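You operate a simulated robot arm through the tools that you are given. There is no shell and no other tool. Be economical: measure what you need, move in short steps, check, and stop when the job is done.

Carry out the task below with a simulated two-armed robot. There is one attempt and no reset: what you move stays moved.

Task
Press the wide button three times. Then press the red button to switch it off. Then stack the tin labelled "pegs" from the corner bench top on top of the tin marked "nuts". Then fetch the white tissue from the corner bench top and set it on the grey pulley. Then take the small wood block and put it on top of the prism on the far bench top. Then fetch the orange peg from the far bench top and stand it on the corner bench top. Then take the yellow block and leave it on the red tile. Then take the blue cell and leave it on top of the shunt case. Then take the yellow reel on the far bench top and put it away on the floor of the deep wooden tray. Then take the probe case and leave it on the second rack shelf from the bottom. Then open the bench three front right door, take the white key and leave it on the upper shelf of the bench three front right cabinet, then shut the door. Keep to this order. Set down upright: blue cell.
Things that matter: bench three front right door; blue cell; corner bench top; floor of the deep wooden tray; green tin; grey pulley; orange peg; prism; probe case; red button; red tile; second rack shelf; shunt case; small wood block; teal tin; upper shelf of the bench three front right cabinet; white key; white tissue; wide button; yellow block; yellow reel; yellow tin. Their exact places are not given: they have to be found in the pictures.

It is judged by the outcome, as a careful person would: the job done as asked, and still so three seconds after it is handed in. It fails if anything else is knocked over, pushed out of place, dropped, spilled or broken.

Robot
Two 6-joint arms with two-finger grippers on one trunk, on a base that drives. Base frame: it is fixed to the floor where the robot stands at the start and does not move with it; the origin is under the middle of the robot, x ahead of it, y to its left, z up. Units: mm, rad, N and s.
The left shoulder is at the start at [60, 143, 796], the right one opposite. With the tool pointing down near the work surface each hand reaches from about 320 to 720 mm from the robot's upright axis, wherever it stands, measured 20 degrees to its own side. Places, roughly: bench three front right door [-3700, -9600, 400]; blue cell [-7250, -11750, 750]; corner bench top [-6600, -6700, 800]; floor of the deep wooden tray (28x20 cm) [-3660, -9400, 880]; green tin, teal tin, yellow tin [-6000, -6500, 750]; grey pulley (7x7x3 cm) [-4600, -10000, 800]; orange peg (2x2x4 cm) [-6900, -10800, 800]; prism [-6500, -10500, 750]; probe case [-5000, -13500, 1250]; red button [-1900, -1000, 800]; red tile (8x8x2 cm) [-9700, -11100, 700]; second rack shelf [-8700, -13100, 600]; shunt case [-7250, -11750, 750]; small wood block (3x3x3 cm) [-7000, -10700, 800]; upper shelf of the bench three front right cabinet [-3800, -9400, 400]; white key [-4500, -13250, 1000]; white tissue (7x5x2 cm) [-6700, -7400, 800]; wide button [700, 0, 1400]; yellow block (4x3x5 cm) [-9900, -10800, 700]; yellow reel (5x5x4 cm) [-7200, -11800, 800]. Payload 2.45 kg a hand.
The tool frame of a hand sits at the grasp point between the pads (the TCP): z along the fingers, y along the line on which they close. The tips reach 26 mm beyond it. The gripper opens to 96 mm. The gripper's body begins 69 mm behind the TCP.
Orientation is that of the tool frame in the base frame, as [roll, pitch, yaw] about the fixed x, y, z axes, in that order (R = Rz(yaw) Ry(pitch) Rx(roll)). With the fingers straight down and closing along the base's y, the tool's x points along the base's -x, its y along +y and its z along -z.

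Tools
- The arms move only by the tool apply_moves. It takes "left_series", "right_series" or both (then of equal length, played together; a hand with none holds still); each is one flat list of numbers, 7 for each row, row after row: the opening in per cent of the stroke, from 0 (shut) to 100 (fully open), then the shift along the tool's x, y, z in mm, then the turn, a rotation vector about the tool's x, y, z in rad. In form: [hand, x, y, z, ax, ay, az, hand, x, y, z, ax, ay, az, ...]. A call has 1 to 8 rows; each row shifts and turns the commanded pose from where the row before left it, along the tool's axes as they then stand. Rows are played at 5 a second. More than 50 mm and 0.15 rad between two rows, or a gripper value outside its range, and nothing of the call is played. A pose out of reach is approached as far as the arm can. The call stops where the force on the tool passes 40 N (or 10 N more than at its start, if that is more) or the arm is blocked; 0.2 s more then pass. The fingers move at their own pace and stop on an object; they squeeze with about 41 N. The grip force told is the motor's: it shows also when the fingers shut on nothing. Time passes only in rows, and 0.2 s behind the last, so rows that do not move let the fingers close. The reply holds the time, the measured pose of the TCP, the force on the tool along the base axes, the opening and the grip force, in the units named above and with some noise, with the torque about the TCP (base axes, N m) and any sound that the robot's microphone picked up, and new pictures: "show" is both (left out), scene, wrist or none (wrist: the cameras of the hands that moved).
- Cameras (640 x 400 px; columns grow to the right, rows downward): "scene" is now at [152.5, 5.9, 1429.9]; the picture's right is [0.05, -1.00, 0.00], its down [-0.50, -0.02, -0.87] and it looks along [0.87, 0.04, -0.50] (base axes); focal length 214 px, centre (320, 200). "left" rides on the left gripper at [82, -3, -98] in its tool frame; the picture's right is [0.04, 1.00, 0.00], its down [-0.73, 0.03, -0.68] and it looks along [-0.68, 0.03, 0.73] (tool axes); focal length 256 px, centre (320, 200). "right" rides on the right gripper at [82, 3, -98] in its tool frame; the picture's right is [-0.04, 1.00, 0.00], its down [-0.73, -0.03, -0.68] and it looks along [-0.68, -0.03, 0.73] (tool axes); focal length 256 px, centre (320, 200).
- slide_trunk(by): slides the trunk up (or, below 0, down) by that many mm; the arms and the scene camera ride with it, the base frame stays. It gives what a move gives, with no picture.
- steer(legs): drives the robot by 1 to 6 legs, each [ahead, turn to the left] in mm and rad, along the robot's own axes; the way and the turn of a leg run together, so that a leg with both is an arc; at most 1500 mm and 3.142 rad a leg. The arms and the cameras ride along, it lands a little off, and it stops where it bumps. It gives what a move gives, and a new picture of the scene camera.
- turn_head(pan, tilt): turns the head with the scene camera to pan (to the left, within 1.501 rad either way) and tilt (down, from -0.506 to 1.204), counted from straight ahead of the robot. It gives what a move gives, and a new picture of the scene camera.
- point_at(camera, pixels): there is no depth. For up to 12 entries [column, row, z] of the newest picture of that camera ("zoom" is the newest enlarged one), the place [x, y] in the base frame at which the ray of that pixel passes the height z, good to about 3 mm. No time passes.
- inspect(camera, box): a new picture of the part [left, top, right, bottom] of that camera's present view, enlarged. No time passes.
- finish_job(): hands the job in; it is judged then, once.

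Go step by step. Measure first, check grasps and placings, and put right what went wrong. The budget is 364 turns and 360 pictures, counting those below and the enlarged ones. Unless the task says otherwise, let go and move clear before handing in, and close with one line.

The tools are called after ">>>" as name(argument=value, ...) on one line, values as JSON. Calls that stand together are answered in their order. apply_moves: Moves the arms, as the interface text tells. Its arguments: {"type":"object","properties":{"left_series":{"type":"array"},"right_series":{"type":"array"},"show":{"type":"string","enum":["both","scene","wrist","none"]}},"required":[]} The other tools are called the same way: slide_trunk (by) slides the trunk up or down; steer (legs) drives the base; turn_head (pan, tilt) turns the head that bears the scene camera; point_at (camera, pixels) gives the place at which the rays of pixels pass given heights; inspect (camera, box) takes an enlarged picture of a part of a camera's view; finish_job () hands the job in.

At the start:

```text
time: 0.0
left_ee_pos: [480.7, 164.5, 1149.1]
left_ee_rot: [-3.141, 0.0, 3.14]
left_contact_force: [-0.7, 0.1, 0.0]
left_ft_torque: [-0.02, -0.01, 0.0]
left_width: 96.2
left_grip_force: 0.0
right_ee_pos: [408.4, -160.5, 998.3]
right_ee_rot: [-3.14, -0.001, 3.139]
right_contact_force: [-0.8, -0.1, -0.3]
right_ft_torque: [0.0, 0.01, -0.01]
right_width: 96.2
right_grip_force: 0.0
trunk travel left (down, up): [-421.0, 169.0]
robot x, y, heading: [-2.1, 1.4, -0.003]
head pan, tilt: [0.051, 0.52]
```

scene: 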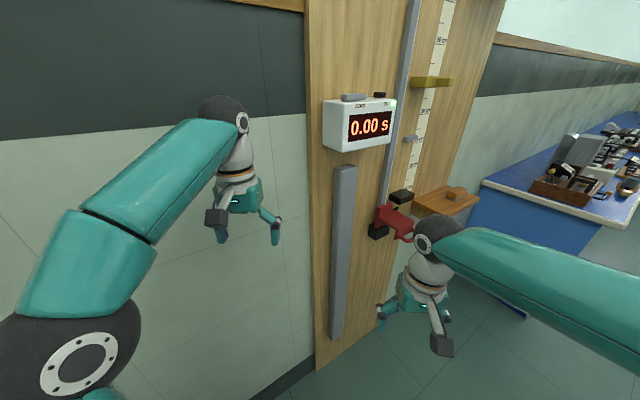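
right: 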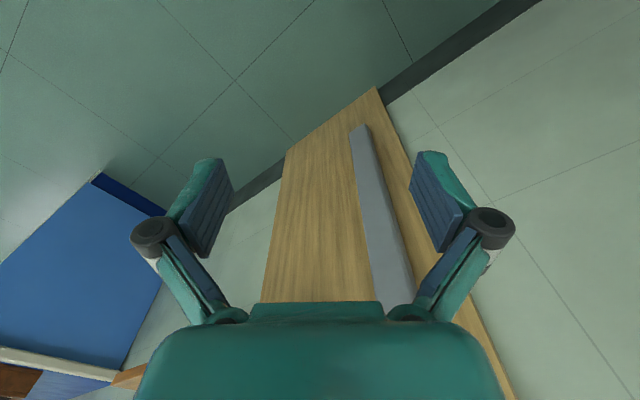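
left: 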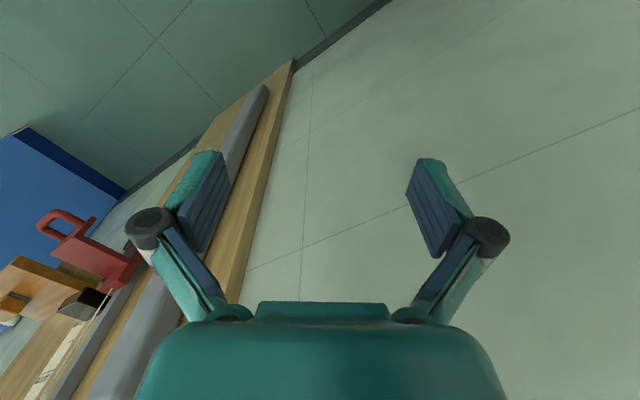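

The scene shows a timer box with a wide grey button (353,97) and a small dark one (380,95) on its top. I'll enlarge it to measure.

>>> inspect(camera="scene", box=[300, 70, 460, 170])

>>> turn_head(pan=0, tilt=0.0)

```text
4.00 times, centred on (380, 120) of scene
```

zoom: 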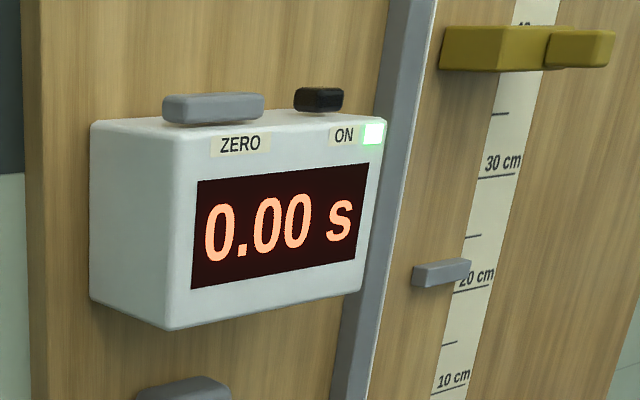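

```text
time: 0.9
left_ee_pos: [481.2, 163.8, 1148.1]
left_ee_rot: [-3.141, -0.001, 3.14]
left_contact_force: [0.7, 0.4, 0.4]
left_ft_torque: [-0.02, 0.01, 0.02]
left_width: 96.1
left_grip_force: 0.0
right_ee_pos: [407.7, -161.2, 998.4]
right_ee_rot: [3.141, 0.0, 3.138]
right_contact_force: [-0.2, -0.3, -0.8]
right_ft_torque: [-0.01, 0.0, -0.02]
right_width: 96.2
right_grip_force: 0.2
trunk travel left (down, up): [-421.0, 169.0]
robot x, y, heading: [-0.0, 1.5, 0.002]
head pan, tilt: [0.0, 0.0]
```

scene: 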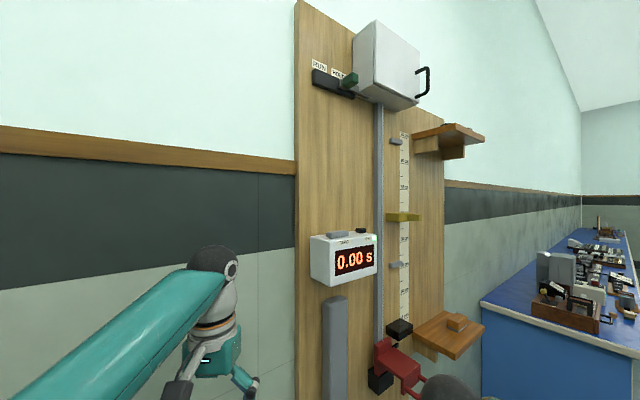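

The wide button is the grey "ZERO" bar on the timer. I'll slide the trunk up for reach and a parallax measurement.

>>> inspect(camera="scene", box=[290, 210, 410, 285])

>>> slide_trunk(by=165)

>>> turn_head(pan=0, tilt=0.5)

>>> inspect(camera="scene", box=[280, 100, 440, 200])

```text
5.33 times, centred on (350, 248) of scene
```

zoom: 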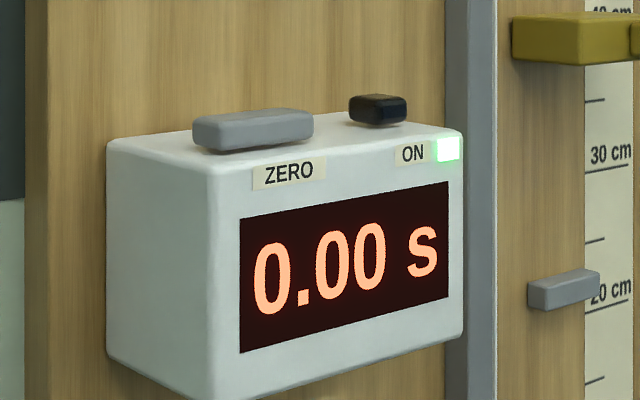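

```text
time: 2.8
left_ee_pos: [481.3, 163.7, 1314.5]
left_ee_rot: [3.141, 0.001, 3.141]
left_contact_force: [1.0, -0.4, 0.4]
left_ft_torque: [-0.01, -0.03, 0.02]
left_width: 96.2
left_grip_force: 0.1
right_ee_pos: [408.5, -160.5, 1165.2]
right_ee_rot: [3.14, 0.001, 3.14]
right_contact_force: [-0.3, 0.0, -0.1]
right_ft_torque: [0.0, -0.01, -0.03]
right_width: 96.1
right_grip_force: 0.1
trunk travel left (down, up): [-586.0, 4.0]
robot x, y, heading: [-1.0, -2.7, 0.002]
head pan, tilt: [0.0, 0.0]
```

```text
time: 3.8
left_ee_pos: [481.8, 164.1, 1313.8]
left_ee_rot: [-3.141, 0.0, 3.139]
left_contact_force: [-0.1, 0.7, 0.0]
left_ft_torque: [0.0, -0.02, -0.01]
left_width: 96.1
left_grip_force: 0.0
right_ee_pos: [407.2, -159.5, 1165.0]
right_ee_rot: [3.141, 0.001, 3.139]
right_contact_force: [0.2, 0.2, 0.8]
right_ft_torque: [0.02, 0.01, 0.01]
right_width: 95.8
right_grip_force: 0.1
trunk travel left (down, up): [-586.0, 4.0]
robot x, y, heading: [2.8, 2.5, 0.003]
head pan, tilt: [0.0, 0.499]
```

scene: 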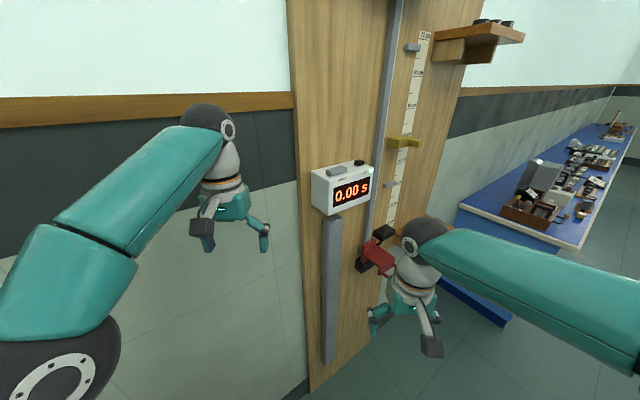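

```text
4.00 times, centred on (360, 150) of scene
```

zoom: 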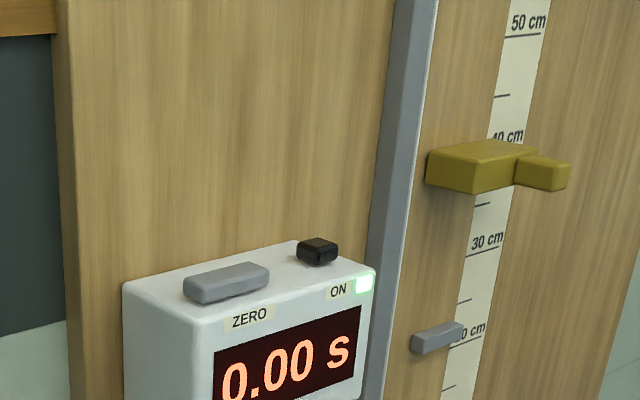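

Now point the zoomed pixel of the button at several heights.

>>> point_at(camera="zoom", pixels=[[228, 275, 1390], [228, 275, 1400], [228, 275, 1380], [186, 285, 1390], [268, 268, 1390], [317, 245, 1390], [210, 318, 1385]])

```text
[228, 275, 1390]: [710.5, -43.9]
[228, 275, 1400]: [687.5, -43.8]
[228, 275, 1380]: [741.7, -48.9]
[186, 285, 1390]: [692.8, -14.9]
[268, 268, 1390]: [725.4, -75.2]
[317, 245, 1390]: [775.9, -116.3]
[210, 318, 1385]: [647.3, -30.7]
```

The button's top is at about (708,-44,1391). I'll raise the right hand with shut fingers, tilting it forward.

>>> apply_moves(right_series=[0, -10, 12, -37, 0, -0.14, 0, 0, -15.1, 12, -35.2, 0, -0.14, 0, 0, -19.8, 12, -32.8, 0, -0.14, 0, 0, -24.2, 12, -29.7, 0, -0.14, 0, 0, -28.1, 12, -26, 0, -0.14, 0, 0, -31.4, 12, -21.9, 0, -0.14, 0, 0, -34.3, 12, -17.3, 0, -0.14, 0, 0, -36.3, 12, -12.3, 0, -0.14, 0])

```text
time: 5.6
left_ee_pos: [482.0, 165.5, 1313.6]
left_ee_rot: [3.141, 0.0, 3.14]
left_contact_force: [0.7, -0.2, -0.4]
left_ft_torque: [0.0, 0.01, -0.01]
left_width: 96.0
left_grip_force: 0.0
right_ee_pos: [489.6, -61.8, 1461.0]
right_ee_rot: [-3.141, 1.119, 3.139]
right_contact_force: [0.3, 0.3, -0.5]
right_ft_torque: [0.0, 0.0, -0.02]
right_width: 0.0
right_grip_force: 29.0
trunk travel left (down, up): [-586.0, 4.0]
robot x, y, heading: [-2.2, 0.4, -0.007]
head pan, tilt: [0.0, 0.499]
```

scene: 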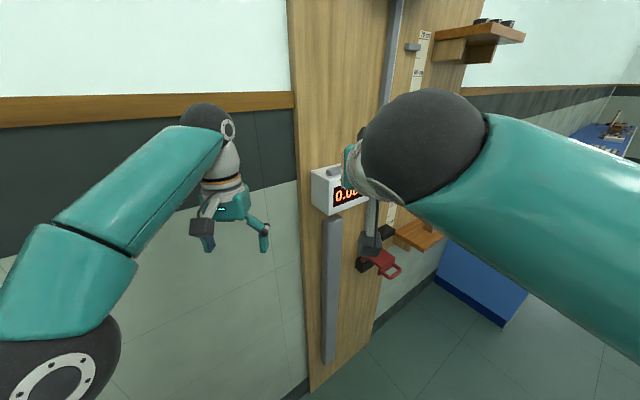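
right: 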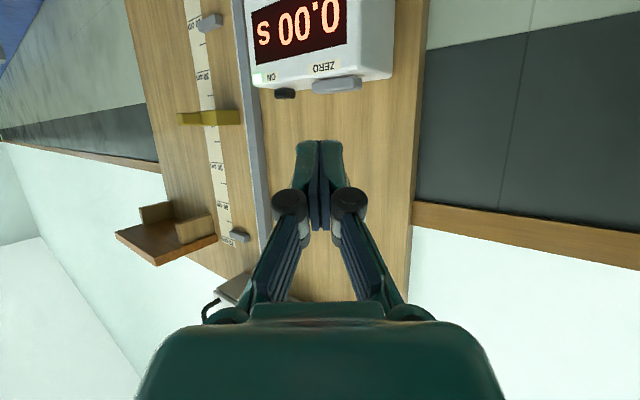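

The right view shows the hand pitched up properly with the button ahead. I'll move forward over the button.

>>> apply_moves(right_series=[0, -17.9, 4.5, 42.7, 0, 0, 0, 0, -17.9, 4.5, 42.7, 0, 0, 0, 0, -17.9, 4.5, 42.7, 0, 0, 0, 0, -17.9, 4.5, 42.7, 0, 0, 0, 0, 0, 0, 0, 0, 0, 0])

```text
time: 6.8
left_ee_pos: [479.7, 163.9, 1314.8]
left_ee_rot: [3.141, 0.002, 3.138]
left_contact_force: [-0.6, -0.9, 0.4]
left_ft_torque: [0.02, -0.06, -0.03]
left_width: 96.2
left_grip_force: 0.1
right_ee_pos: [672.3, -50.0, 1450.7]
right_ee_rot: [3.139, 1.121, 3.139]
right_contact_force: [-0.6, 0.2, 0.3]
right_ft_torque: [0.05, 0.0, 0.02]
right_width: 0.0
right_grip_force: 28.6
trunk travel left (down, up): [-586.0, 4.0]
robot x, y, heading: [0.5, -5.7, -0.002]
head pan, tilt: [0.0, 0.499]
```

scene: 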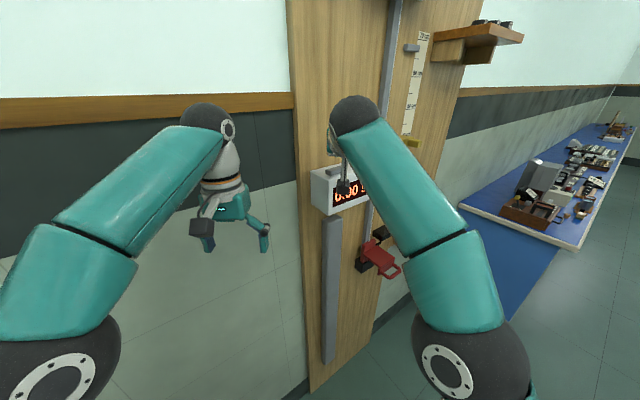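
right: 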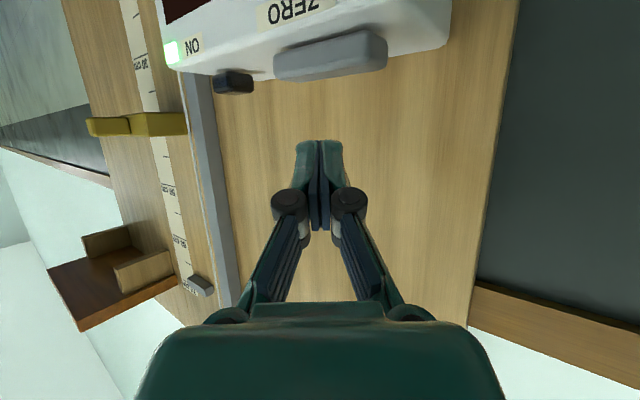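

The fingers are above the button (331,57 in the right view). Lower and align.

>>> apply_moves(right_series=[0, 16.4, 6, 23.5, 0, 0, 0, 0, 0, 0, 0, 0, 0, 0])

>>> inspect(camera="scene", box=[300, 120, 420, 220])

```text
time: 7.4
left_ee_pos: [481.7, 164.2, 1314.1]
left_ee_rot: [3.141, 0.001, 3.139]
left_contact_force: [0.9, 0.0, 0.6]
left_ft_torque: [0.03, -0.03, 0.02]
left_width: 96.0
left_grip_force: 0.0
right_ee_pos: [688.1, -43.9, 1424.0]
right_ee_rot: [3.141, 1.121, 3.139]
right_contact_force: [0.8, 0.2, 0.0]
right_ft_torque: [0.01, 0.01, 0.0]
right_width: 0.0
right_grip_force: 28.1
trunk travel left (down, up): [-586.0, 4.0]
robot x, y, heading: [0.6, -1.3, -0.0]
head pan, tilt: [0.0, 0.499]
```

scene: 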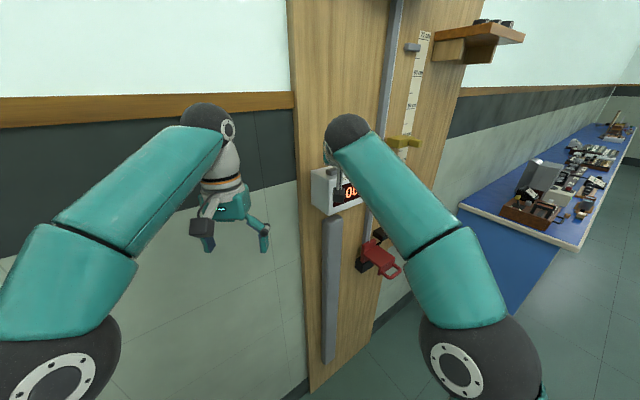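
right: 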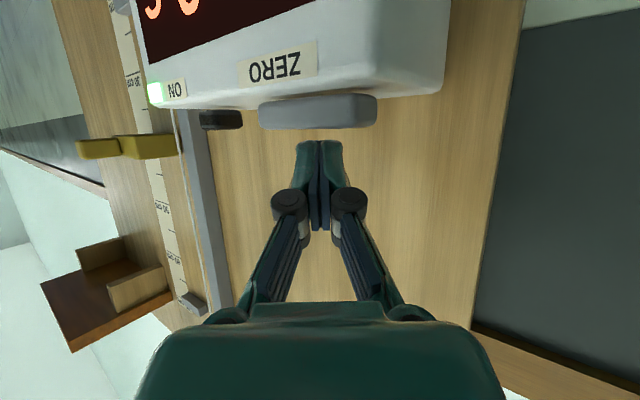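

```text
4.00 times, centred on (360, 170) of scene
```

zoom: 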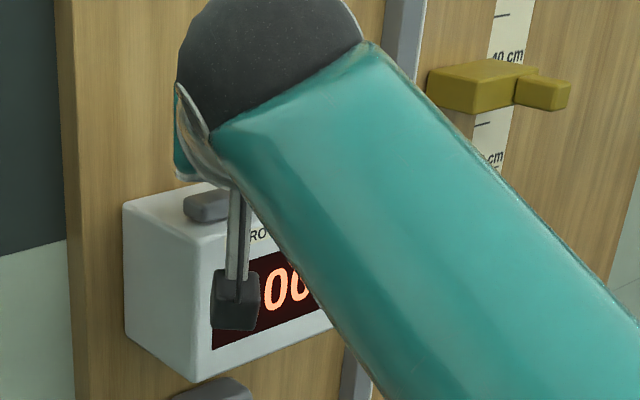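

Clear. Press down in 4 mm rows.

>>> apply_moves(right_series=[0, 3.6, 0, 1.74, 0, 0, 0, 0, 3.6, 0, 1.74, 0, 0, 0, 0, 3.6, 0, 1.74, 0, 0, 0])

```text
time: 8.2
left_ee_pos: [482.5, 163.8, 1313.4]
left_ee_rot: [-3.142, 0.001, 3.139]
left_contact_force: [-0.2, 0.0, 0.6]
left_ft_torque: [-0.02, 0.02, -0.01]
left_width: 96.0
left_grip_force: 0.1
right_ee_pos: [687.0, -41.7, 1414.7]
right_ee_rot: [-3.141, 1.121, 3.14]
right_contact_force: [-0.3, 0.5, 1.7]
right_ft_torque: [0.01, -0.04, 0.01]
right_width: 5.9
right_grip_force: 28.8
trunk travel left (down, up): [-586.0, 4.0]
robot x, y, heading: [-1.2, 0.7, 0.001]
head pan, tilt: [0.0, 0.499]
heard: click
```

scene: 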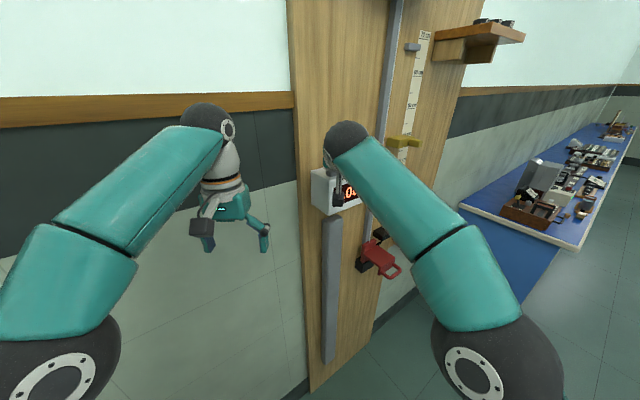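
right: 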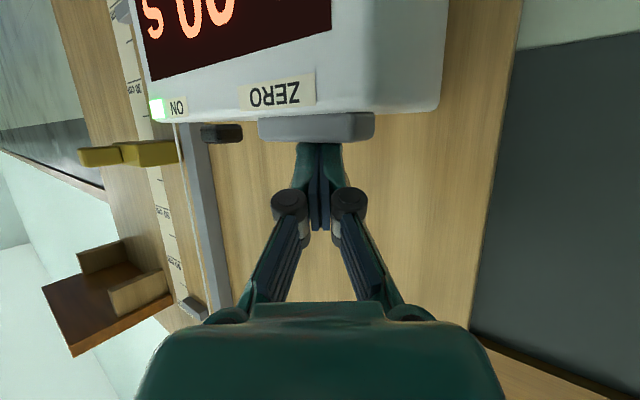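

A click was heard at z≈1414: press one. Lift and press again.

>>> apply_moves(right_series=[0, -9, 0, -4.36, 0, 0, 0, 0, -5.4, 0, -2.6, 0, 0, 0, 0, 0, 0, 0, 0, 0, 0], show="none")

>>> apply_moves(right_series=[0, 5.4, 0, 2.6, 0, 0, 0, 0, 5.4, 0, 2.6, 0, 0, 0, 0, 3.6, 0, 1.74, 0, 0, 0], show="none")

>>> apply_moves(right_series=[0, -9, 0, -4.36, 0, 0, 0, 0, -5.4, 0, -2.6, 0, 0, 0, 0, 0, 0, 0, 0, 0, 0], show="none")

```text
time: 9.0
left_ee_pos: [482.1, 164.0, 1314.6]
left_ee_rot: [3.141, -0.001, 3.139]
left_contact_force: [0.3, 0.2, 0.1]
left_ft_torque: [-0.01, -0.02, 0.02]
left_width: 96.0
left_grip_force: 0.1
right_ee_pos: [686.9, -41.7, 1428.5]
right_ee_rot: [3.141, 1.118, 3.14]
right_contact_force: [0.7, -0.1, -0.5]
right_ft_torque: [-0.01, -0.01, -0.02]
right_width: 0.2
right_grip_force: 28.6
trunk travel left (down, up): [-586.0, 4.0]
robot x, y, heading: [-1.7, 0.7, -0.0]
head pan, tilt: [0.0, 0.499]
```

```text
time: 9.8
left_ee_pos: [481.4, 165.3, 1313.8]
left_ee_rot: [3.14, 0.0, 3.141]
left_contact_force: [-0.8, -0.1, 1.2]
left_ft_torque: [0.0, 0.01, -0.04]
left_width: 96.3
left_grip_force: 0.0
right_ee_pos: [688.0, -41.7, 1413.9]
right_ee_rot: [3.141, 1.121, 3.139]
right_contact_force: [0.6, 0.6, 1.0]
right_ft_torque: [0.01, -0.04, 0.0]
right_width: 6.0
right_grip_force: 29.1
trunk travel left (down, up): [-586.0, 4.0]
robot x, y, heading: [2.0, -1.7, 0.003]
head pan, tilt: [0.0, 0.499]
heard: click
```

```text
time: 10.6
left_ee_pos: [481.8, 164.0, 1314.7]
left_ee_rot: [-3.141, 0.001, 3.14]
left_contact_force: [0.3, -0.8, 0.1]
left_ft_torque: [0.01, 0.01, 0.0]
left_width: 96.1
left_grip_force: 0.1
right_ee_pos: [688.1, -41.7, 1428.4]
right_ee_rot: [-3.141, 1.118, 3.14]
right_contact_force: [-0.2, 0.1, -0.6]
right_ft_torque: [0.01, 0.01, 0.02]
right_width: 0.0
right_grip_force: 28.9
trunk travel left (down, up): [-586.0, 4.0]
robot x, y, heading: [0.8, 3.5, 0.0]
head pan, tilt: [0.0, 0.499]
```

Second click heard. Third press, then lift and back away.

>>> apply_moves(right_series=[0, 5.4, 0, 2.6, 0, 0, 0, 0, 5.4, 0, 2.6, 0, 0, 0, 0, 3.6, 0, 1.74, 0, 0, 0], show="none")

>>> apply_moves(right_series=[0, -9, 0, -4.36, 0, 0, 0, 0, -25, 0, -12, 0, 0, 0, 0, 17.9, -4.5, -42.7, 0, 0, 0, 0, 17.9, -4.5, -42.7, 0, 0, 0, 0, 17.9, -4.5, -42.7, 0, 0, 0, 0, 17.9, -4.5, -42.7, 0, 0, 0], show="scene")

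```text
time: 11.4
left_ee_pos: [481.8, 164.5, 1314.5]
left_ee_rot: [-3.141, 0.001, 3.14]
left_contact_force: [0.0, 0.0, 1.0]
left_ft_torque: [-0.01, 0.03, 0.0]
left_width: 95.9
left_grip_force: 0.0
right_ee_pos: [687.4, -41.1, 1413.6]
right_ee_rot: [-3.141, 1.12, 3.14]
right_contact_force: [0.5, 1.0, 1.9]
right_ft_torque: [0.0, -0.02, 0.05]
right_width: 6.0
right_grip_force: 28.3
trunk travel left (down, up): [-586.0, 4.0]
robot x, y, heading: [-1.7, -1.7, 0.003]
head pan, tilt: [0.0, 0.499]
heard: click
```

```text
time: 12.8
left_ee_pos: [478.2, 165.1, 1314.0]
left_ee_rot: [-3.141, 0.002, 3.14]
left_contact_force: [1.0, 0.4, 0.5]
left_ft_torque: [0.01, -0.01, 0.0]
left_width: 96.0
left_grip_force: 0.0
right_ee_pos: [495.0, -61.1, 1455.8]
right_ee_rot: [3.141, 1.119, 3.139]
right_contact_force: [-0.3, -0.3, 0.2]
right_ft_torque: [0.01, 0.0, -0.01]
right_width: 0.2
right_grip_force: 28.1
right hand out of reach, approached as far as the arm can: row 2
trunk travel left (down, up): [-586.0, 4.0]
robot x, y, heading: [-1.6, -4.9, -0.001]
head pan, tilt: [0.0, 0.499]
```

scene: 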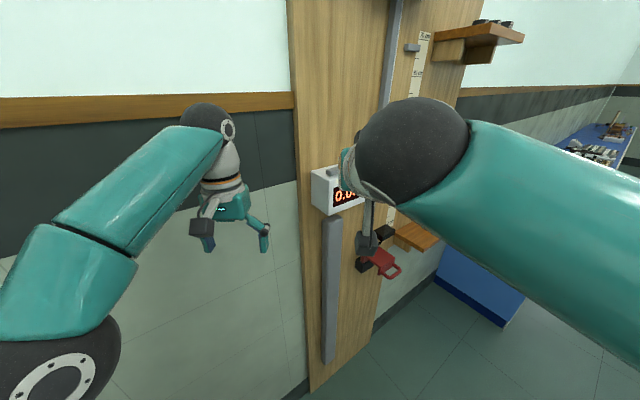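

Three clicks in total. Fold the right hand back to its start pose, then look about.

>>> apply_moves(right_series=[0, 37.7, -12, 7.1, 0, 0.14, 0, 0, 36.3, -12, 12.3, 0, 0.14, 0, 0, 34.3, -12, 17.3, 0, 0.14, 0, 0, 31.4, -12, 21.9, 0, 0.14, 0, 0, 28.1, -12, 26, 0, 0.14, 0, 0, 24.2, -12, 29.7, 0, 0.14, 0, 0, 19.8, -12, 32.8, 0, 0.14, 0, 0, 15.1, -12, 35.2, 0, 0.14, 0], show="none")

>>> turn_head(pan=-1.3, tilt=0.35)

```text
time: 14.6
left_ee_pos: [482.2, 164.5, 1313.8]
left_ee_rot: [-3.142, 0.0, 3.14]
left_contact_force: [-0.4, 0.0, -0.2]
left_ft_torque: [0.04, -0.01, 0.0]
left_width: 96.1
left_grip_force: 0.1
right_ee_pos: [417.0, -154.9, 1156.4]
right_ee_rot: [3.141, -0.003, 3.14]
right_contact_force: [-0.1, 0.9, 0.4]
right_ft_torque: [0.03, 0.01, 0.02]
right_width: 0.0
right_grip_force: 28.7
trunk travel left (down, up): [-586.0, 4.0]
robot x, y, heading: [0.2, 1.3, 0.004]
head pan, tilt: [0.0, 0.499]
```

```text
time: 16.0
left_ee_pos: [481.9, 163.6, 1313.9]
left_ee_rot: [-3.141, 0.002, 3.14]
left_contact_force: [-0.2, 0.2, 0.5]
left_ft_torque: [0.01, -0.02, 0.03]
left_width: 96.0
left_grip_force: 0.0
right_ee_pos: [415.1, -154.2, 1157.8]
right_ee_rot: [3.141, 0.0, 3.139]
right_contact_force: [-0.4, 0.0, -0.2]
right_ft_torque: [-0.01, 0.0, 0.02]
right_width: 0.0
right_grip_force: 28.1
trunk travel left (down, up): [-586.0, 4.0]
robot x, y, heading: [-0.7, -0.2, -0.005]
head pan, tilt: [-1.3, 0.351]
```

scene: 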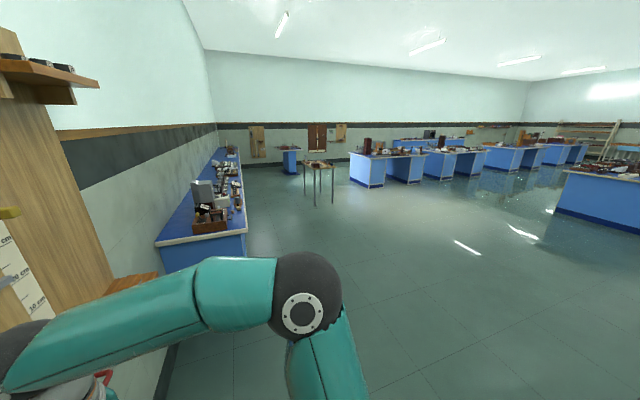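

Room is open behind. Turn in place toward the red button's rough direction and look.

>>> steer(legs=[[-150, 0], [0, -2.65]])

>>> turn_head(pan=0, tilt=0.3)

```text
time: 17.2
left_ee_pos: [377.6, 150.5, 1322.7]
left_ee_rot: [3.131, 0.003, 3.139]
left_contact_force: [0.3, -0.7, -1.5]
left_ft_torque: [0.03, 0.01, 0.01]
left_width: 96.0
left_grip_force: 0.0
right_ee_pos: [310.3, -168.5, 1159.4]
right_ee_rot: [3.129, 0.006, 3.139]
right_contact_force: [0.5, -0.6, 0.1]
right_ft_torque: [0.0, 0.02, -0.04]
right_width: 0.1
right_grip_force: 28.5
trunk travel left (down, up): [-586.0, 4.0]
robot x, y, heading: [-101.3, 0.7, 0.003]
head pan, tilt: [-1.3, 0.351]
stopped in leg 1: the robot was blocked; the commanded pose is now the measured one
```

scene: 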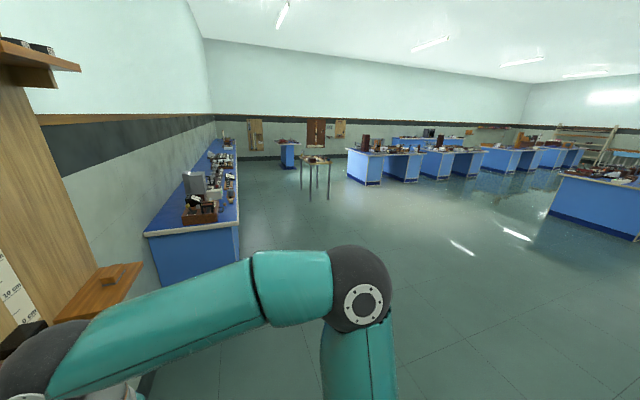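

```text
time: 18.7
left_ee_pos: [377.2, 151.3, 1320.0]
left_ee_rot: [3.131, 0.002, 3.14]
left_contact_force: [-0.1, -0.2, -0.1]
left_ft_torque: [-0.02, -0.01, -0.02]
left_width: 96.0
left_grip_force: 0.1
right_ee_pos: [310.7, -168.0, 1157.1]
right_ee_rot: [3.13, 0.004, 3.136]
right_contact_force: [0.0, -0.5, 0.0]
right_ft_torque: [0.04, 0.01, 0.0]
right_width: 0.0
right_grip_force: 28.9
trunk travel left (down, up): [-586.0, 4.0]
robot x, y, heading: [-100.3, -1.0, 0.001]
head pan, tilt: [0.0, 0.3]
```

scene: 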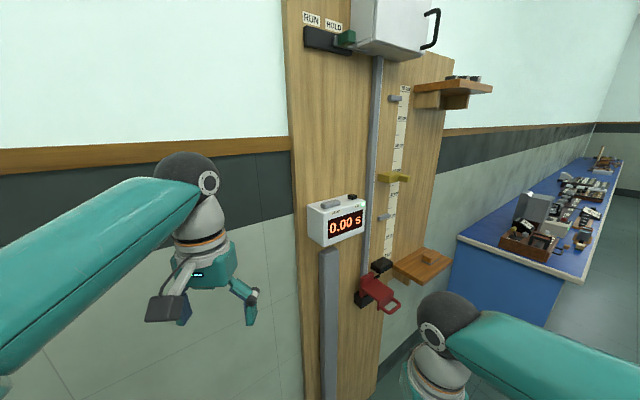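

Something blocked the backing. I'll look to both rear sides.

>>> turn_head(pan=1.5, tilt=0.5)

>>> turn_head(pan=-1.5, tilt=0.7)

```text
time: 20.3
left_ee_pos: [377.3, 149.8, 1321.2]
left_ee_rot: [3.128, 0.003, 3.141]
left_contact_force: [-1.0, -0.1, 0.6]
left_ft_torque: [-0.02, -0.01, 0.02]
left_width: 96.0
left_grip_force: 0.1
right_ee_pos: [308.9, -169.1, 1158.0]
right_ee_rot: [3.13, 0.005, 3.139]
right_contact_force: [1.0, -0.7, 0.5]
right_ft_torque: [-0.01, -0.04, 0.04]
right_width: 0.0
right_grip_force: 28.5
trunk travel left (down, up): [-586.0, 4.0]
robot x, y, heading: [-97.6, -2.7, 0.004]
head pan, tilt: [1.499, 0.499]
```

scene: 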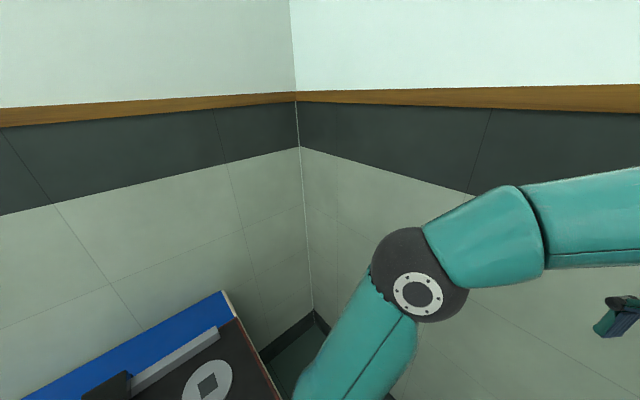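

```text
time: 22.9
left_ee_pos: [376.8, 148.5, 1320.7]
left_ee_rot: [3.129, 0.004, 3.139]
left_contact_force: [0.3, 0.2, -0.5]
left_ft_torque: [0.01, 0.01, -0.01]
left_width: 96.0
left_grip_force: 0.0
right_ee_pos: [308.3, -170.3, 1158.5]
right_ee_rot: [3.127, 0.005, 3.139]
right_contact_force: [-0.9, 0.2, -0.1]
right_ft_torque: [0.01, -0.05, 0.03]
right_width: 0.0
right_grip_force: 27.8
trunk travel left (down, up): [-586.0, 4.0]
robot x, y, heading: [-101.5, -2.1, 0.001]
head pan, tilt: [-1.499, 0.7]
```

scene: 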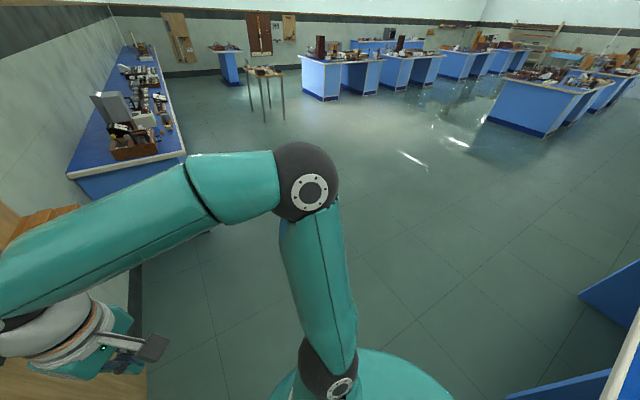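

A bench stands right behind. I'll go a bit forward, turn right, and drive ahead along the aisle, then look to the right.

>>> steer(legs=[[80, 0], [0, -1.57]])

>>> turn_head(pan=-1.3, tilt=0.4)

```text
time: 25.5
left_ee_pos: [419.6, 19.0, 1339.7]
left_ee_rot: [3.135, 0.037, 2.824]
left_contact_force: [0.1, -0.7, -0.6]
left_ft_torque: [0.1, 0.03, -0.02]
left_width: 95.9
left_grip_force: 0.0
right_ee_pos: [259.5, -264.7, 1170.8]
right_ee_rot: [3.134, 0.035, 2.826]
right_contact_force: [-0.8, -0.7, 0.2]
right_ft_torque: [-0.02, -0.03, -0.02]
right_width: 0.0
right_grip_force: 28.6
trunk travel left (down, up): [-586.0, 4.0]
robot x, y, heading: [-41.3, 5.2, -0.246]
head pan, tilt: [-1.499, 0.7]
stopped in leg 2: the robot was blocked; the commanded pose is now the measured one
```

scene: 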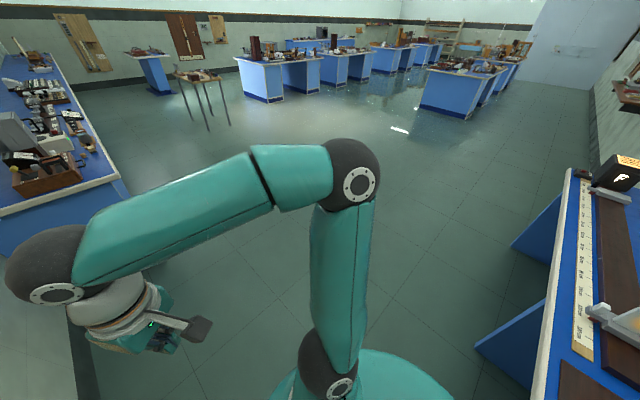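

```text
time: 26.3
left_ee_pos: [420.6, 20.7, 1337.5]
left_ee_rot: [3.136, 0.035, 2.825]
left_contact_force: [-1.4, -0.3, -0.2]
left_ft_torque: [0.0, 0.03, 0.02]
left_width: 96.0
left_grip_force: 0.1
right_ee_pos: [261.8, -265.1, 1168.5]
right_ee_rot: [3.134, 0.034, 2.828]
right_contact_force: [-0.4, -0.4, -0.1]
right_ft_torque: [-0.02, 0.01, -0.01]
right_width: 0.0
right_grip_force: 28.3
trunk travel left (down, up): [-586.0, 4.0]
robot x, y, heading: [-44.4, 8.6, -0.245]
head pan, tilt: [-1.3, 0.4]
```

scene: 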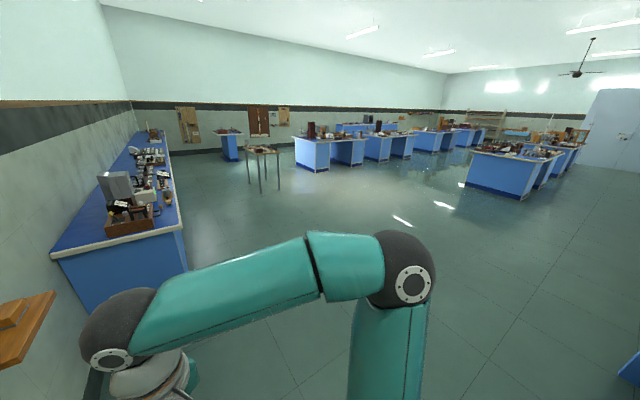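

The base touches the bench behind while turning; go forward a bit and turn further.

>>> steer(legs=[[70, 0], [0, -0.6]])

```text
time: 28.4
left_ee_pos: [452.9, -96.8, 1341.5]
left_ee_rot: [3.134, 0.049, 2.591]
left_contact_force: [-1.2, -1.3, 0.5]
left_ft_torque: [0.16, -0.05, 0.01]
left_width: 95.8
left_grip_force: 0.1
right_ee_pos: [235.7, -339.5, 1175.9]
right_ee_rot: [3.137, 0.046, 2.59]
right_contact_force: [-0.8, -1.3, -0.1]
right_ft_torque: [0.12, -0.04, -0.01]
right_width: 0.0
right_grip_force: 28.9
trunk travel left (down, up): [-586.0, 4.0]
robot x, y, heading: [10.0, -23.4, -0.327]
head pan, tilt: [-1.3, 0.4]
stopped in leg 2: the robot was blocked; the commanded pose is now the measured one
```

scene: 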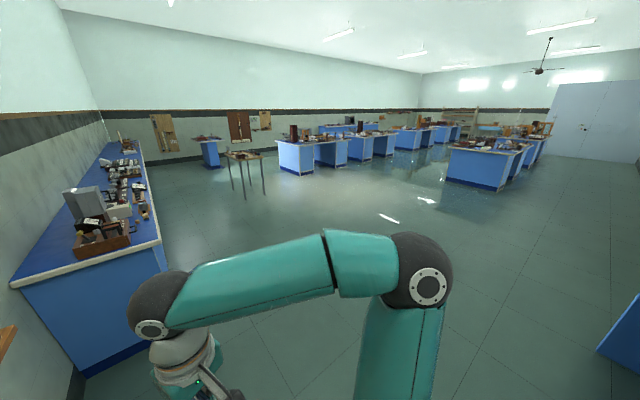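

Still blocked. Look down to the left and the front to see what touches.

>>> turn_head(pan=1.5, tilt=1.0)

>>> turn_head(pan=0.3, tilt=0.9)

```text
time: 30.9
left_ee_pos: [456.4, -90.9, 1341.8]
left_ee_rot: [3.14, 0.048, 2.594]
left_contact_force: [-0.3, -0.1, -0.6]
left_ft_torque: [-0.01, 0.02, -0.04]
left_width: 95.9
left_grip_force: 0.0
right_ee_pos: [239.0, -334.5, 1175.6]
right_ee_rot: [3.14, 0.045, 2.591]
right_contact_force: [-0.7, 0.6, 0.9]
right_ft_torque: [-0.02, -0.02, -0.02]
right_width: 0.0
right_grip_force: 28.6
trunk travel left (down, up): [-586.0, 4.0]
robot x, y, heading: [8.8, -22.0, -0.321]
head pan, tilt: [1.499, 1.0]
```

scene: 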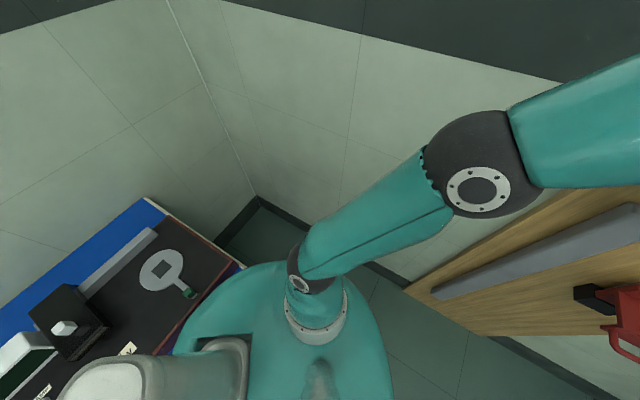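

```text
time: 32.3
left_ee_pos: [457.8, -90.7, 1341.5]
left_ee_rot: [3.14, 0.049, 2.594]
left_contact_force: [-0.2, -0.1, 0.4]
left_ft_torque: [-0.01, 0.02, -0.02]
left_width: 96.0
left_grip_force: 0.1
right_ee_pos: [239.4, -336.0, 1176.0]
right_ee_rot: [3.142, 0.046, 2.591]
right_contact_force: [0.6, 0.4, -0.9]
right_ft_torque: [-0.03, 0.03, 0.02]
right_width: 0.0
right_grip_force: 28.6
trunk travel left (down, up): [-586.0, 4.0]
robot x, y, heading: [11.4, -24.5, -0.323]
head pan, tilt: [0.3, 0.901]
```

scene: 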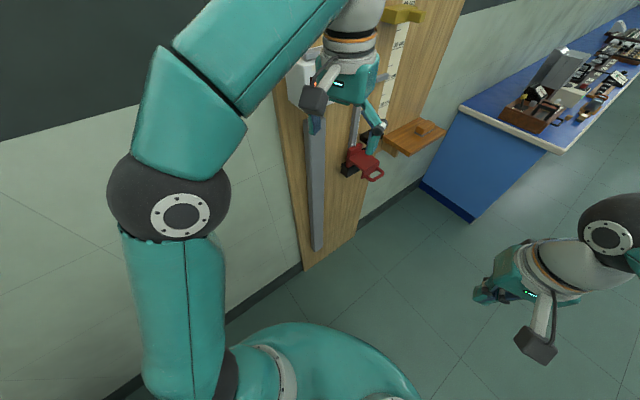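

The robot's rear is against the rear bench; ahead there's floor. Drive forward along the open direction, then turn gently.

>>> steer(legs=[[150, 0]])

```text
time: 33.6
left_ee_pos: [601.1, -140.9, 1340.9]
left_ee_rot: [3.141, 0.047, 2.591]
left_contact_force: [0.9, -0.7, 0.2]
left_ft_torque: [0.04, 0.06, 0.02]
left_width: 96.0
left_grip_force: 0.1
right_ee_pos: [383.8, -383.6, 1174.2]
right_ee_rot: [3.14, 0.042, 2.591]
right_contact_force: [0.7, 0.4, -0.5]
right_ft_torque: [0.05, 0.04, 0.01]
right_width: 0.0
right_grip_force: 28.5
trunk travel left (down, up): [-586.0, 4.0]
robot x, y, heading: [157.4, -72.1, -0.318]
head pan, tilt: [0.3, 0.901]
```

scene: 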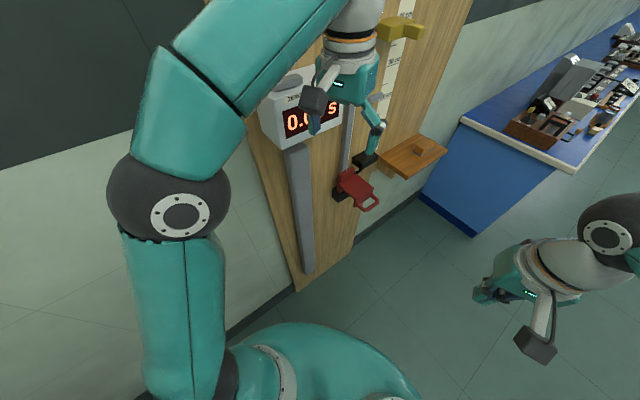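

Heading is -0.32 and now clear of the rear bench. Turn right.

>>> steer(legs=[[0, -1.35]])

>>> turn_head(pan=-1.3, tilt=0.5)

```text
time: 36.9
left_ee_pos: [287.7, -500.0, 1342.3]
left_ee_rot: [3.138, 0.049, 1.478]
left_contact_force: [-1.0, -1.0, 0.0]
left_ft_torque: [0.03, -0.09, 0.04]
left_width: 95.9
left_grip_force: 0.0
right_ee_pos: [-25.7, -410.8, 1175.4]
right_ee_rot: [3.14, 0.045, 1.475]
right_contact_force: [-1.4, 0.3, 0.8]
right_ft_torque: [-0.02, -0.07, -0.03]
right_width: 0.3
right_grip_force: 29.2
trunk travel left (down, up): [-586.0, 4.0]
robot x, y, heading: [187.5, -58.7, -1.445]
head pan, tilt: [0.3, 0.901]
stopped in leg 1: the robot was blocked; the commanded pose is now the measured one
```

scene: 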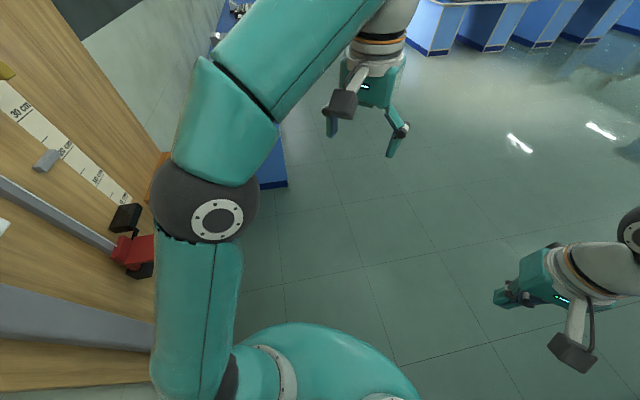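

```text
time: 38.6
left_ee_pos: [290.7, -499.3, 1343.2]
left_ee_rot: [3.14, 0.052, 1.481]
left_contact_force: [-1.1, -0.1, 0.0]
left_ft_torque: [0.0, 0.02, 0.01]
left_width: 96.0
left_grip_force: 0.0
right_ee_pos: [-24.0, -410.5, 1176.3]
right_ee_rot: [-3.141, 0.045, 1.479]
right_contact_force: [0.0, -1.0, -0.4]
right_ft_torque: [0.03, 0.0, 0.05]
right_width: 0.0
right_grip_force: 28.6
trunk travel left (down, up): [-586.0, 4.0]
robot x, y, heading: [188.2, -64.0, -1.452]
head pan, tilt: [-1.3, 0.499]
```

scene: 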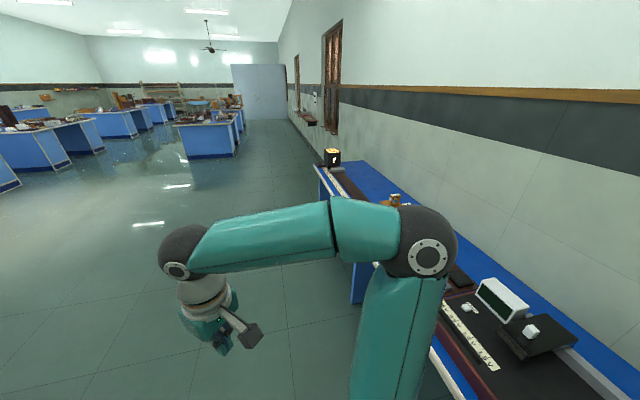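

The bench runs along the wall toward (-1900,-1000). I'll drive ahead, then turn to run parallel to it.

>>> steer(legs=[[450, 0], [0, -1.2]])

>>> turn_head(pan=-0.5, tilt=0.5)

```text
time: 44.3
left_ee_pos: [-93.6, -806.1, 1340.0]
left_ee_rot: [-3.141, 0.061, 0.403]
left_contact_force: [-0.5, 0.3, 0.1]
left_ft_torque: [-0.07, -0.04, -0.02]
left_width: 96.1
left_grip_force: 0.1
right_ee_pos: [-167.4, -486.4, 1176.5]
right_ee_rot: [3.139, 0.048, 0.399]
right_contact_force: [-0.3, 0.5, -0.6]
right_ft_torque: [-0.07, 0.01, -0.01]
right_width: 0.0
right_grip_force: 28.4
trunk travel left (down, up): [-586.0, 4.0]
robot x, y, heading: [264.1, -537.4, -2.538]
head pan, tilt: [-1.3, 0.499]
stopped in leg 2: the robot was blocked; the commanded pose is now the measured one
```

scene: 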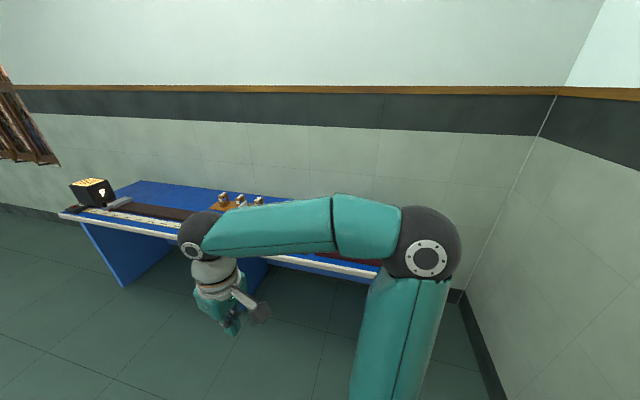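

```text
time: 45.4
left_ee_pos: [-91.4, -808.0, 1340.2]
left_ee_rot: [-3.139, 0.062, 0.402]
left_contact_force: [-0.6, 0.1, -0.8]
left_ft_torque: [0.0, -0.02, -0.01]
left_width: 96.3
left_grip_force: 0.1
right_ee_pos: [-163.6, -487.9, 1177.5]
right_ee_rot: [3.14, 0.046, 0.398]
right_contact_force: [-0.2, 0.0, 0.1]
right_ft_torque: [0.0, 0.01, -0.05]
right_width: 0.0
right_grip_force: 28.0
trunk travel left (down, up): [-586.0, 4.0]
robot x, y, heading: [264.2, -541.4, -2.53]
head pan, tilt: [-0.499, 0.499]
```

scene: 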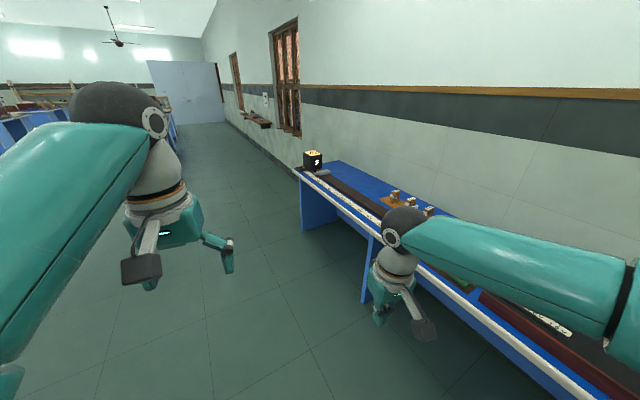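

Enlarge the device on the bench's end and measure the bench edge direction.

>>> inspect(camera="scene", box=[280, 135, 440, 235])

>>> point_at(camera="scene", pixels=[[297, 170, 800], [440, 283, 800], [560, 375, 800], [312, 153, 950], [338, 163, 800], [245, 138, 0], [283, 177, 0], [220, 125, 0]])

```text
4.00 times, centred on (360, 185) of scene
```

zoom: 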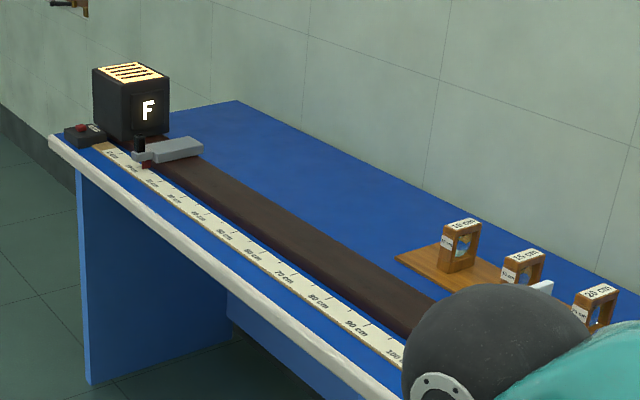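

```text
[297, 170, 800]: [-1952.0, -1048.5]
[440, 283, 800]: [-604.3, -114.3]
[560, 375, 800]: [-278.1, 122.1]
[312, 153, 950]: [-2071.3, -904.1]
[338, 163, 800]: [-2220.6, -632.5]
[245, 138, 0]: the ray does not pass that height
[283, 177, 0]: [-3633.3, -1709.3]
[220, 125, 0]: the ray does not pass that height
```

The red button sits on the small dark box at the bench's far end. Drive parallel to the bench and turn to face it.

>>> steer(legs=[[1500, 0], [480, 0], [0, -1.57]])

>>> turn_head(pan=0, tilt=0.7)

```text
time: 58.5
left_ee_pos: [-1725.3, -1513.9, 1336.2]
left_ee_rot: [-3.137, 0.074, -0.725]
left_contact_force: [0.8, 0.6, -0.4]
left_ft_torque: [-0.05, 0.03, 0.01]
left_width: 96.1
left_grip_force: 0.0
right_ee_pos: [-1470.5, -1308.3, 1176.8]
right_ee_rot: [3.138, 0.048, -0.73]
right_contact_force: [0.7, 1.0, 0.0]
right_ft_torque: [-0.01, 0.05, 0.03]
right_width: 0.0
right_grip_force: 28.1
trunk travel left (down, up): [-586.0, 4.0]
robot x, y, heading: [-1354.5, -1754.0, 2.599]
head pan, tilt: [-0.499, 0.499]
stopped in leg 3: the robot was blocked; the commanded pose is now the measured one
```

scene: 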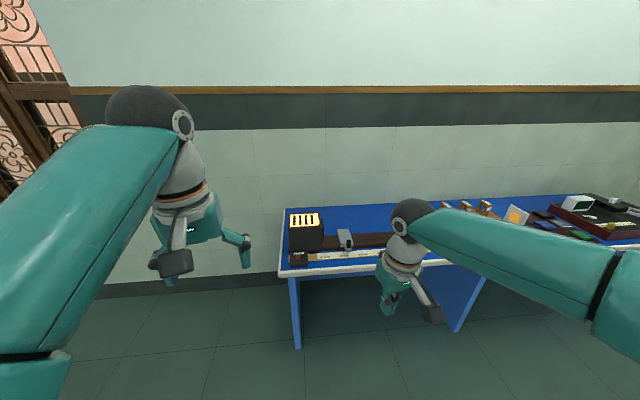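

```text
time: 59.5
left_ee_pos: [-1726.7, -1517.0, 1336.6]
left_ee_rot: [-3.136, 0.075, -0.726]
left_contact_force: [0.7, -0.1, 0.3]
left_ft_torque: [-0.01, -0.01, 0.01]
left_width: 96.1
left_grip_force: 0.1
right_ee_pos: [-1470.7, -1310.5, 1177.5]
right_ee_rot: [3.139, 0.048, -0.733]
right_contact_force: [-0.8, -0.3, -0.2]
right_ft_torque: [-0.01, -0.02, 0.01]
right_width: 0.2
right_grip_force: 28.9
trunk travel left (down, up): [-586.0, 4.0]
robot x, y, heading: [-1351.1, -1752.3, 2.597]
head pan, tilt: [0.0, 0.7]
```

scene: 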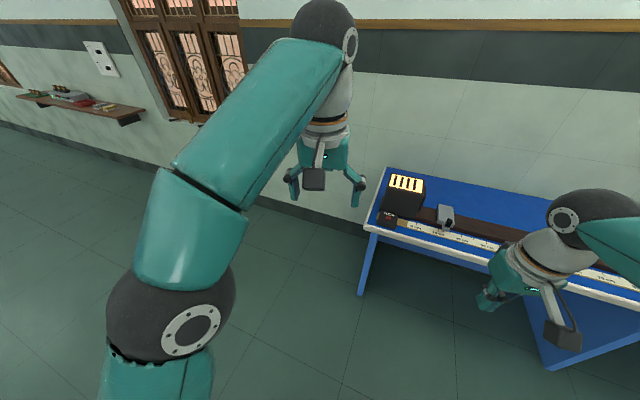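

Blocked during the turn by something behind; look right-rear and left-rear.

>>> turn_head(pan=-1.5, tilt=0.8)

>>> turn_head(pan=1.5, tilt=0.8)

```text
time: 61.0
left_ee_pos: [-1725.3, -1516.6, 1337.3]
left_ee_rot: [-3.133, 0.075, -0.726]
left_contact_force: [-0.5, 0.6, -0.3]
left_ft_torque: [0.01, -0.02, -0.02]
left_width: 96.0
left_grip_force: 0.0
right_ee_pos: [-1469.9, -1311.4, 1178.2]
right_ee_rot: [3.14, 0.048, -0.731]
right_contact_force: [0.0, -0.6, 0.1]
right_ft_torque: [-0.01, 0.0, 0.02]
right_width: 0.2
right_grip_force: 28.3
trunk travel left (down, up): [-586.0, 4.0]
robot x, y, heading: [-1352.0, -1751.3, 2.597]
head pan, tilt: [-1.499, 0.799]
```

scene: 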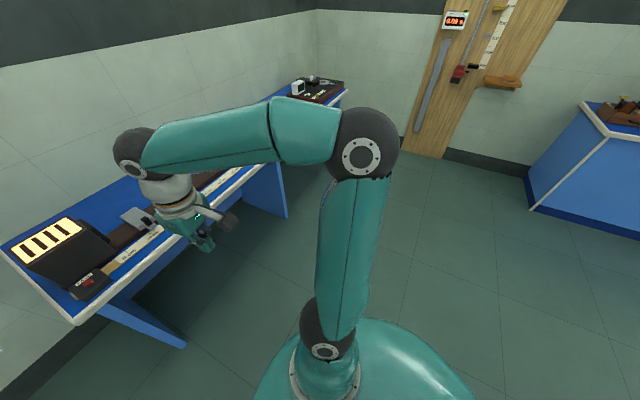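

```text
time: 63.6
left_ee_pos: [-1726.4, -1517.2, 1338.0]
left_ee_rot: [-3.132, 0.077, -0.726]
left_contact_force: [0.0, -0.1, 0.5]
left_ft_torque: [0.03, -0.01, 0.01]
left_width: 96.1
left_grip_force: 0.0
right_ee_pos: [-1470.4, -1311.3, 1178.4]
right_ee_rot: [3.14, 0.048, -0.729]
right_contact_force: [-0.4, 0.3, 0.3]
right_ft_torque: [0.03, 0.02, 0.01]
right_width: 0.1
right_grip_force: 28.7
trunk travel left (down, up): [-586.0, 4.0]
robot x, y, heading: [-1354.5, -1754.6, 2.597]
head pan, tilt: [1.499, 0.799]
```

scene: 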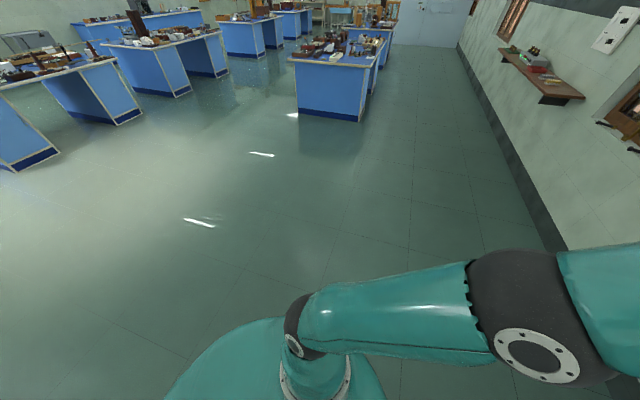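

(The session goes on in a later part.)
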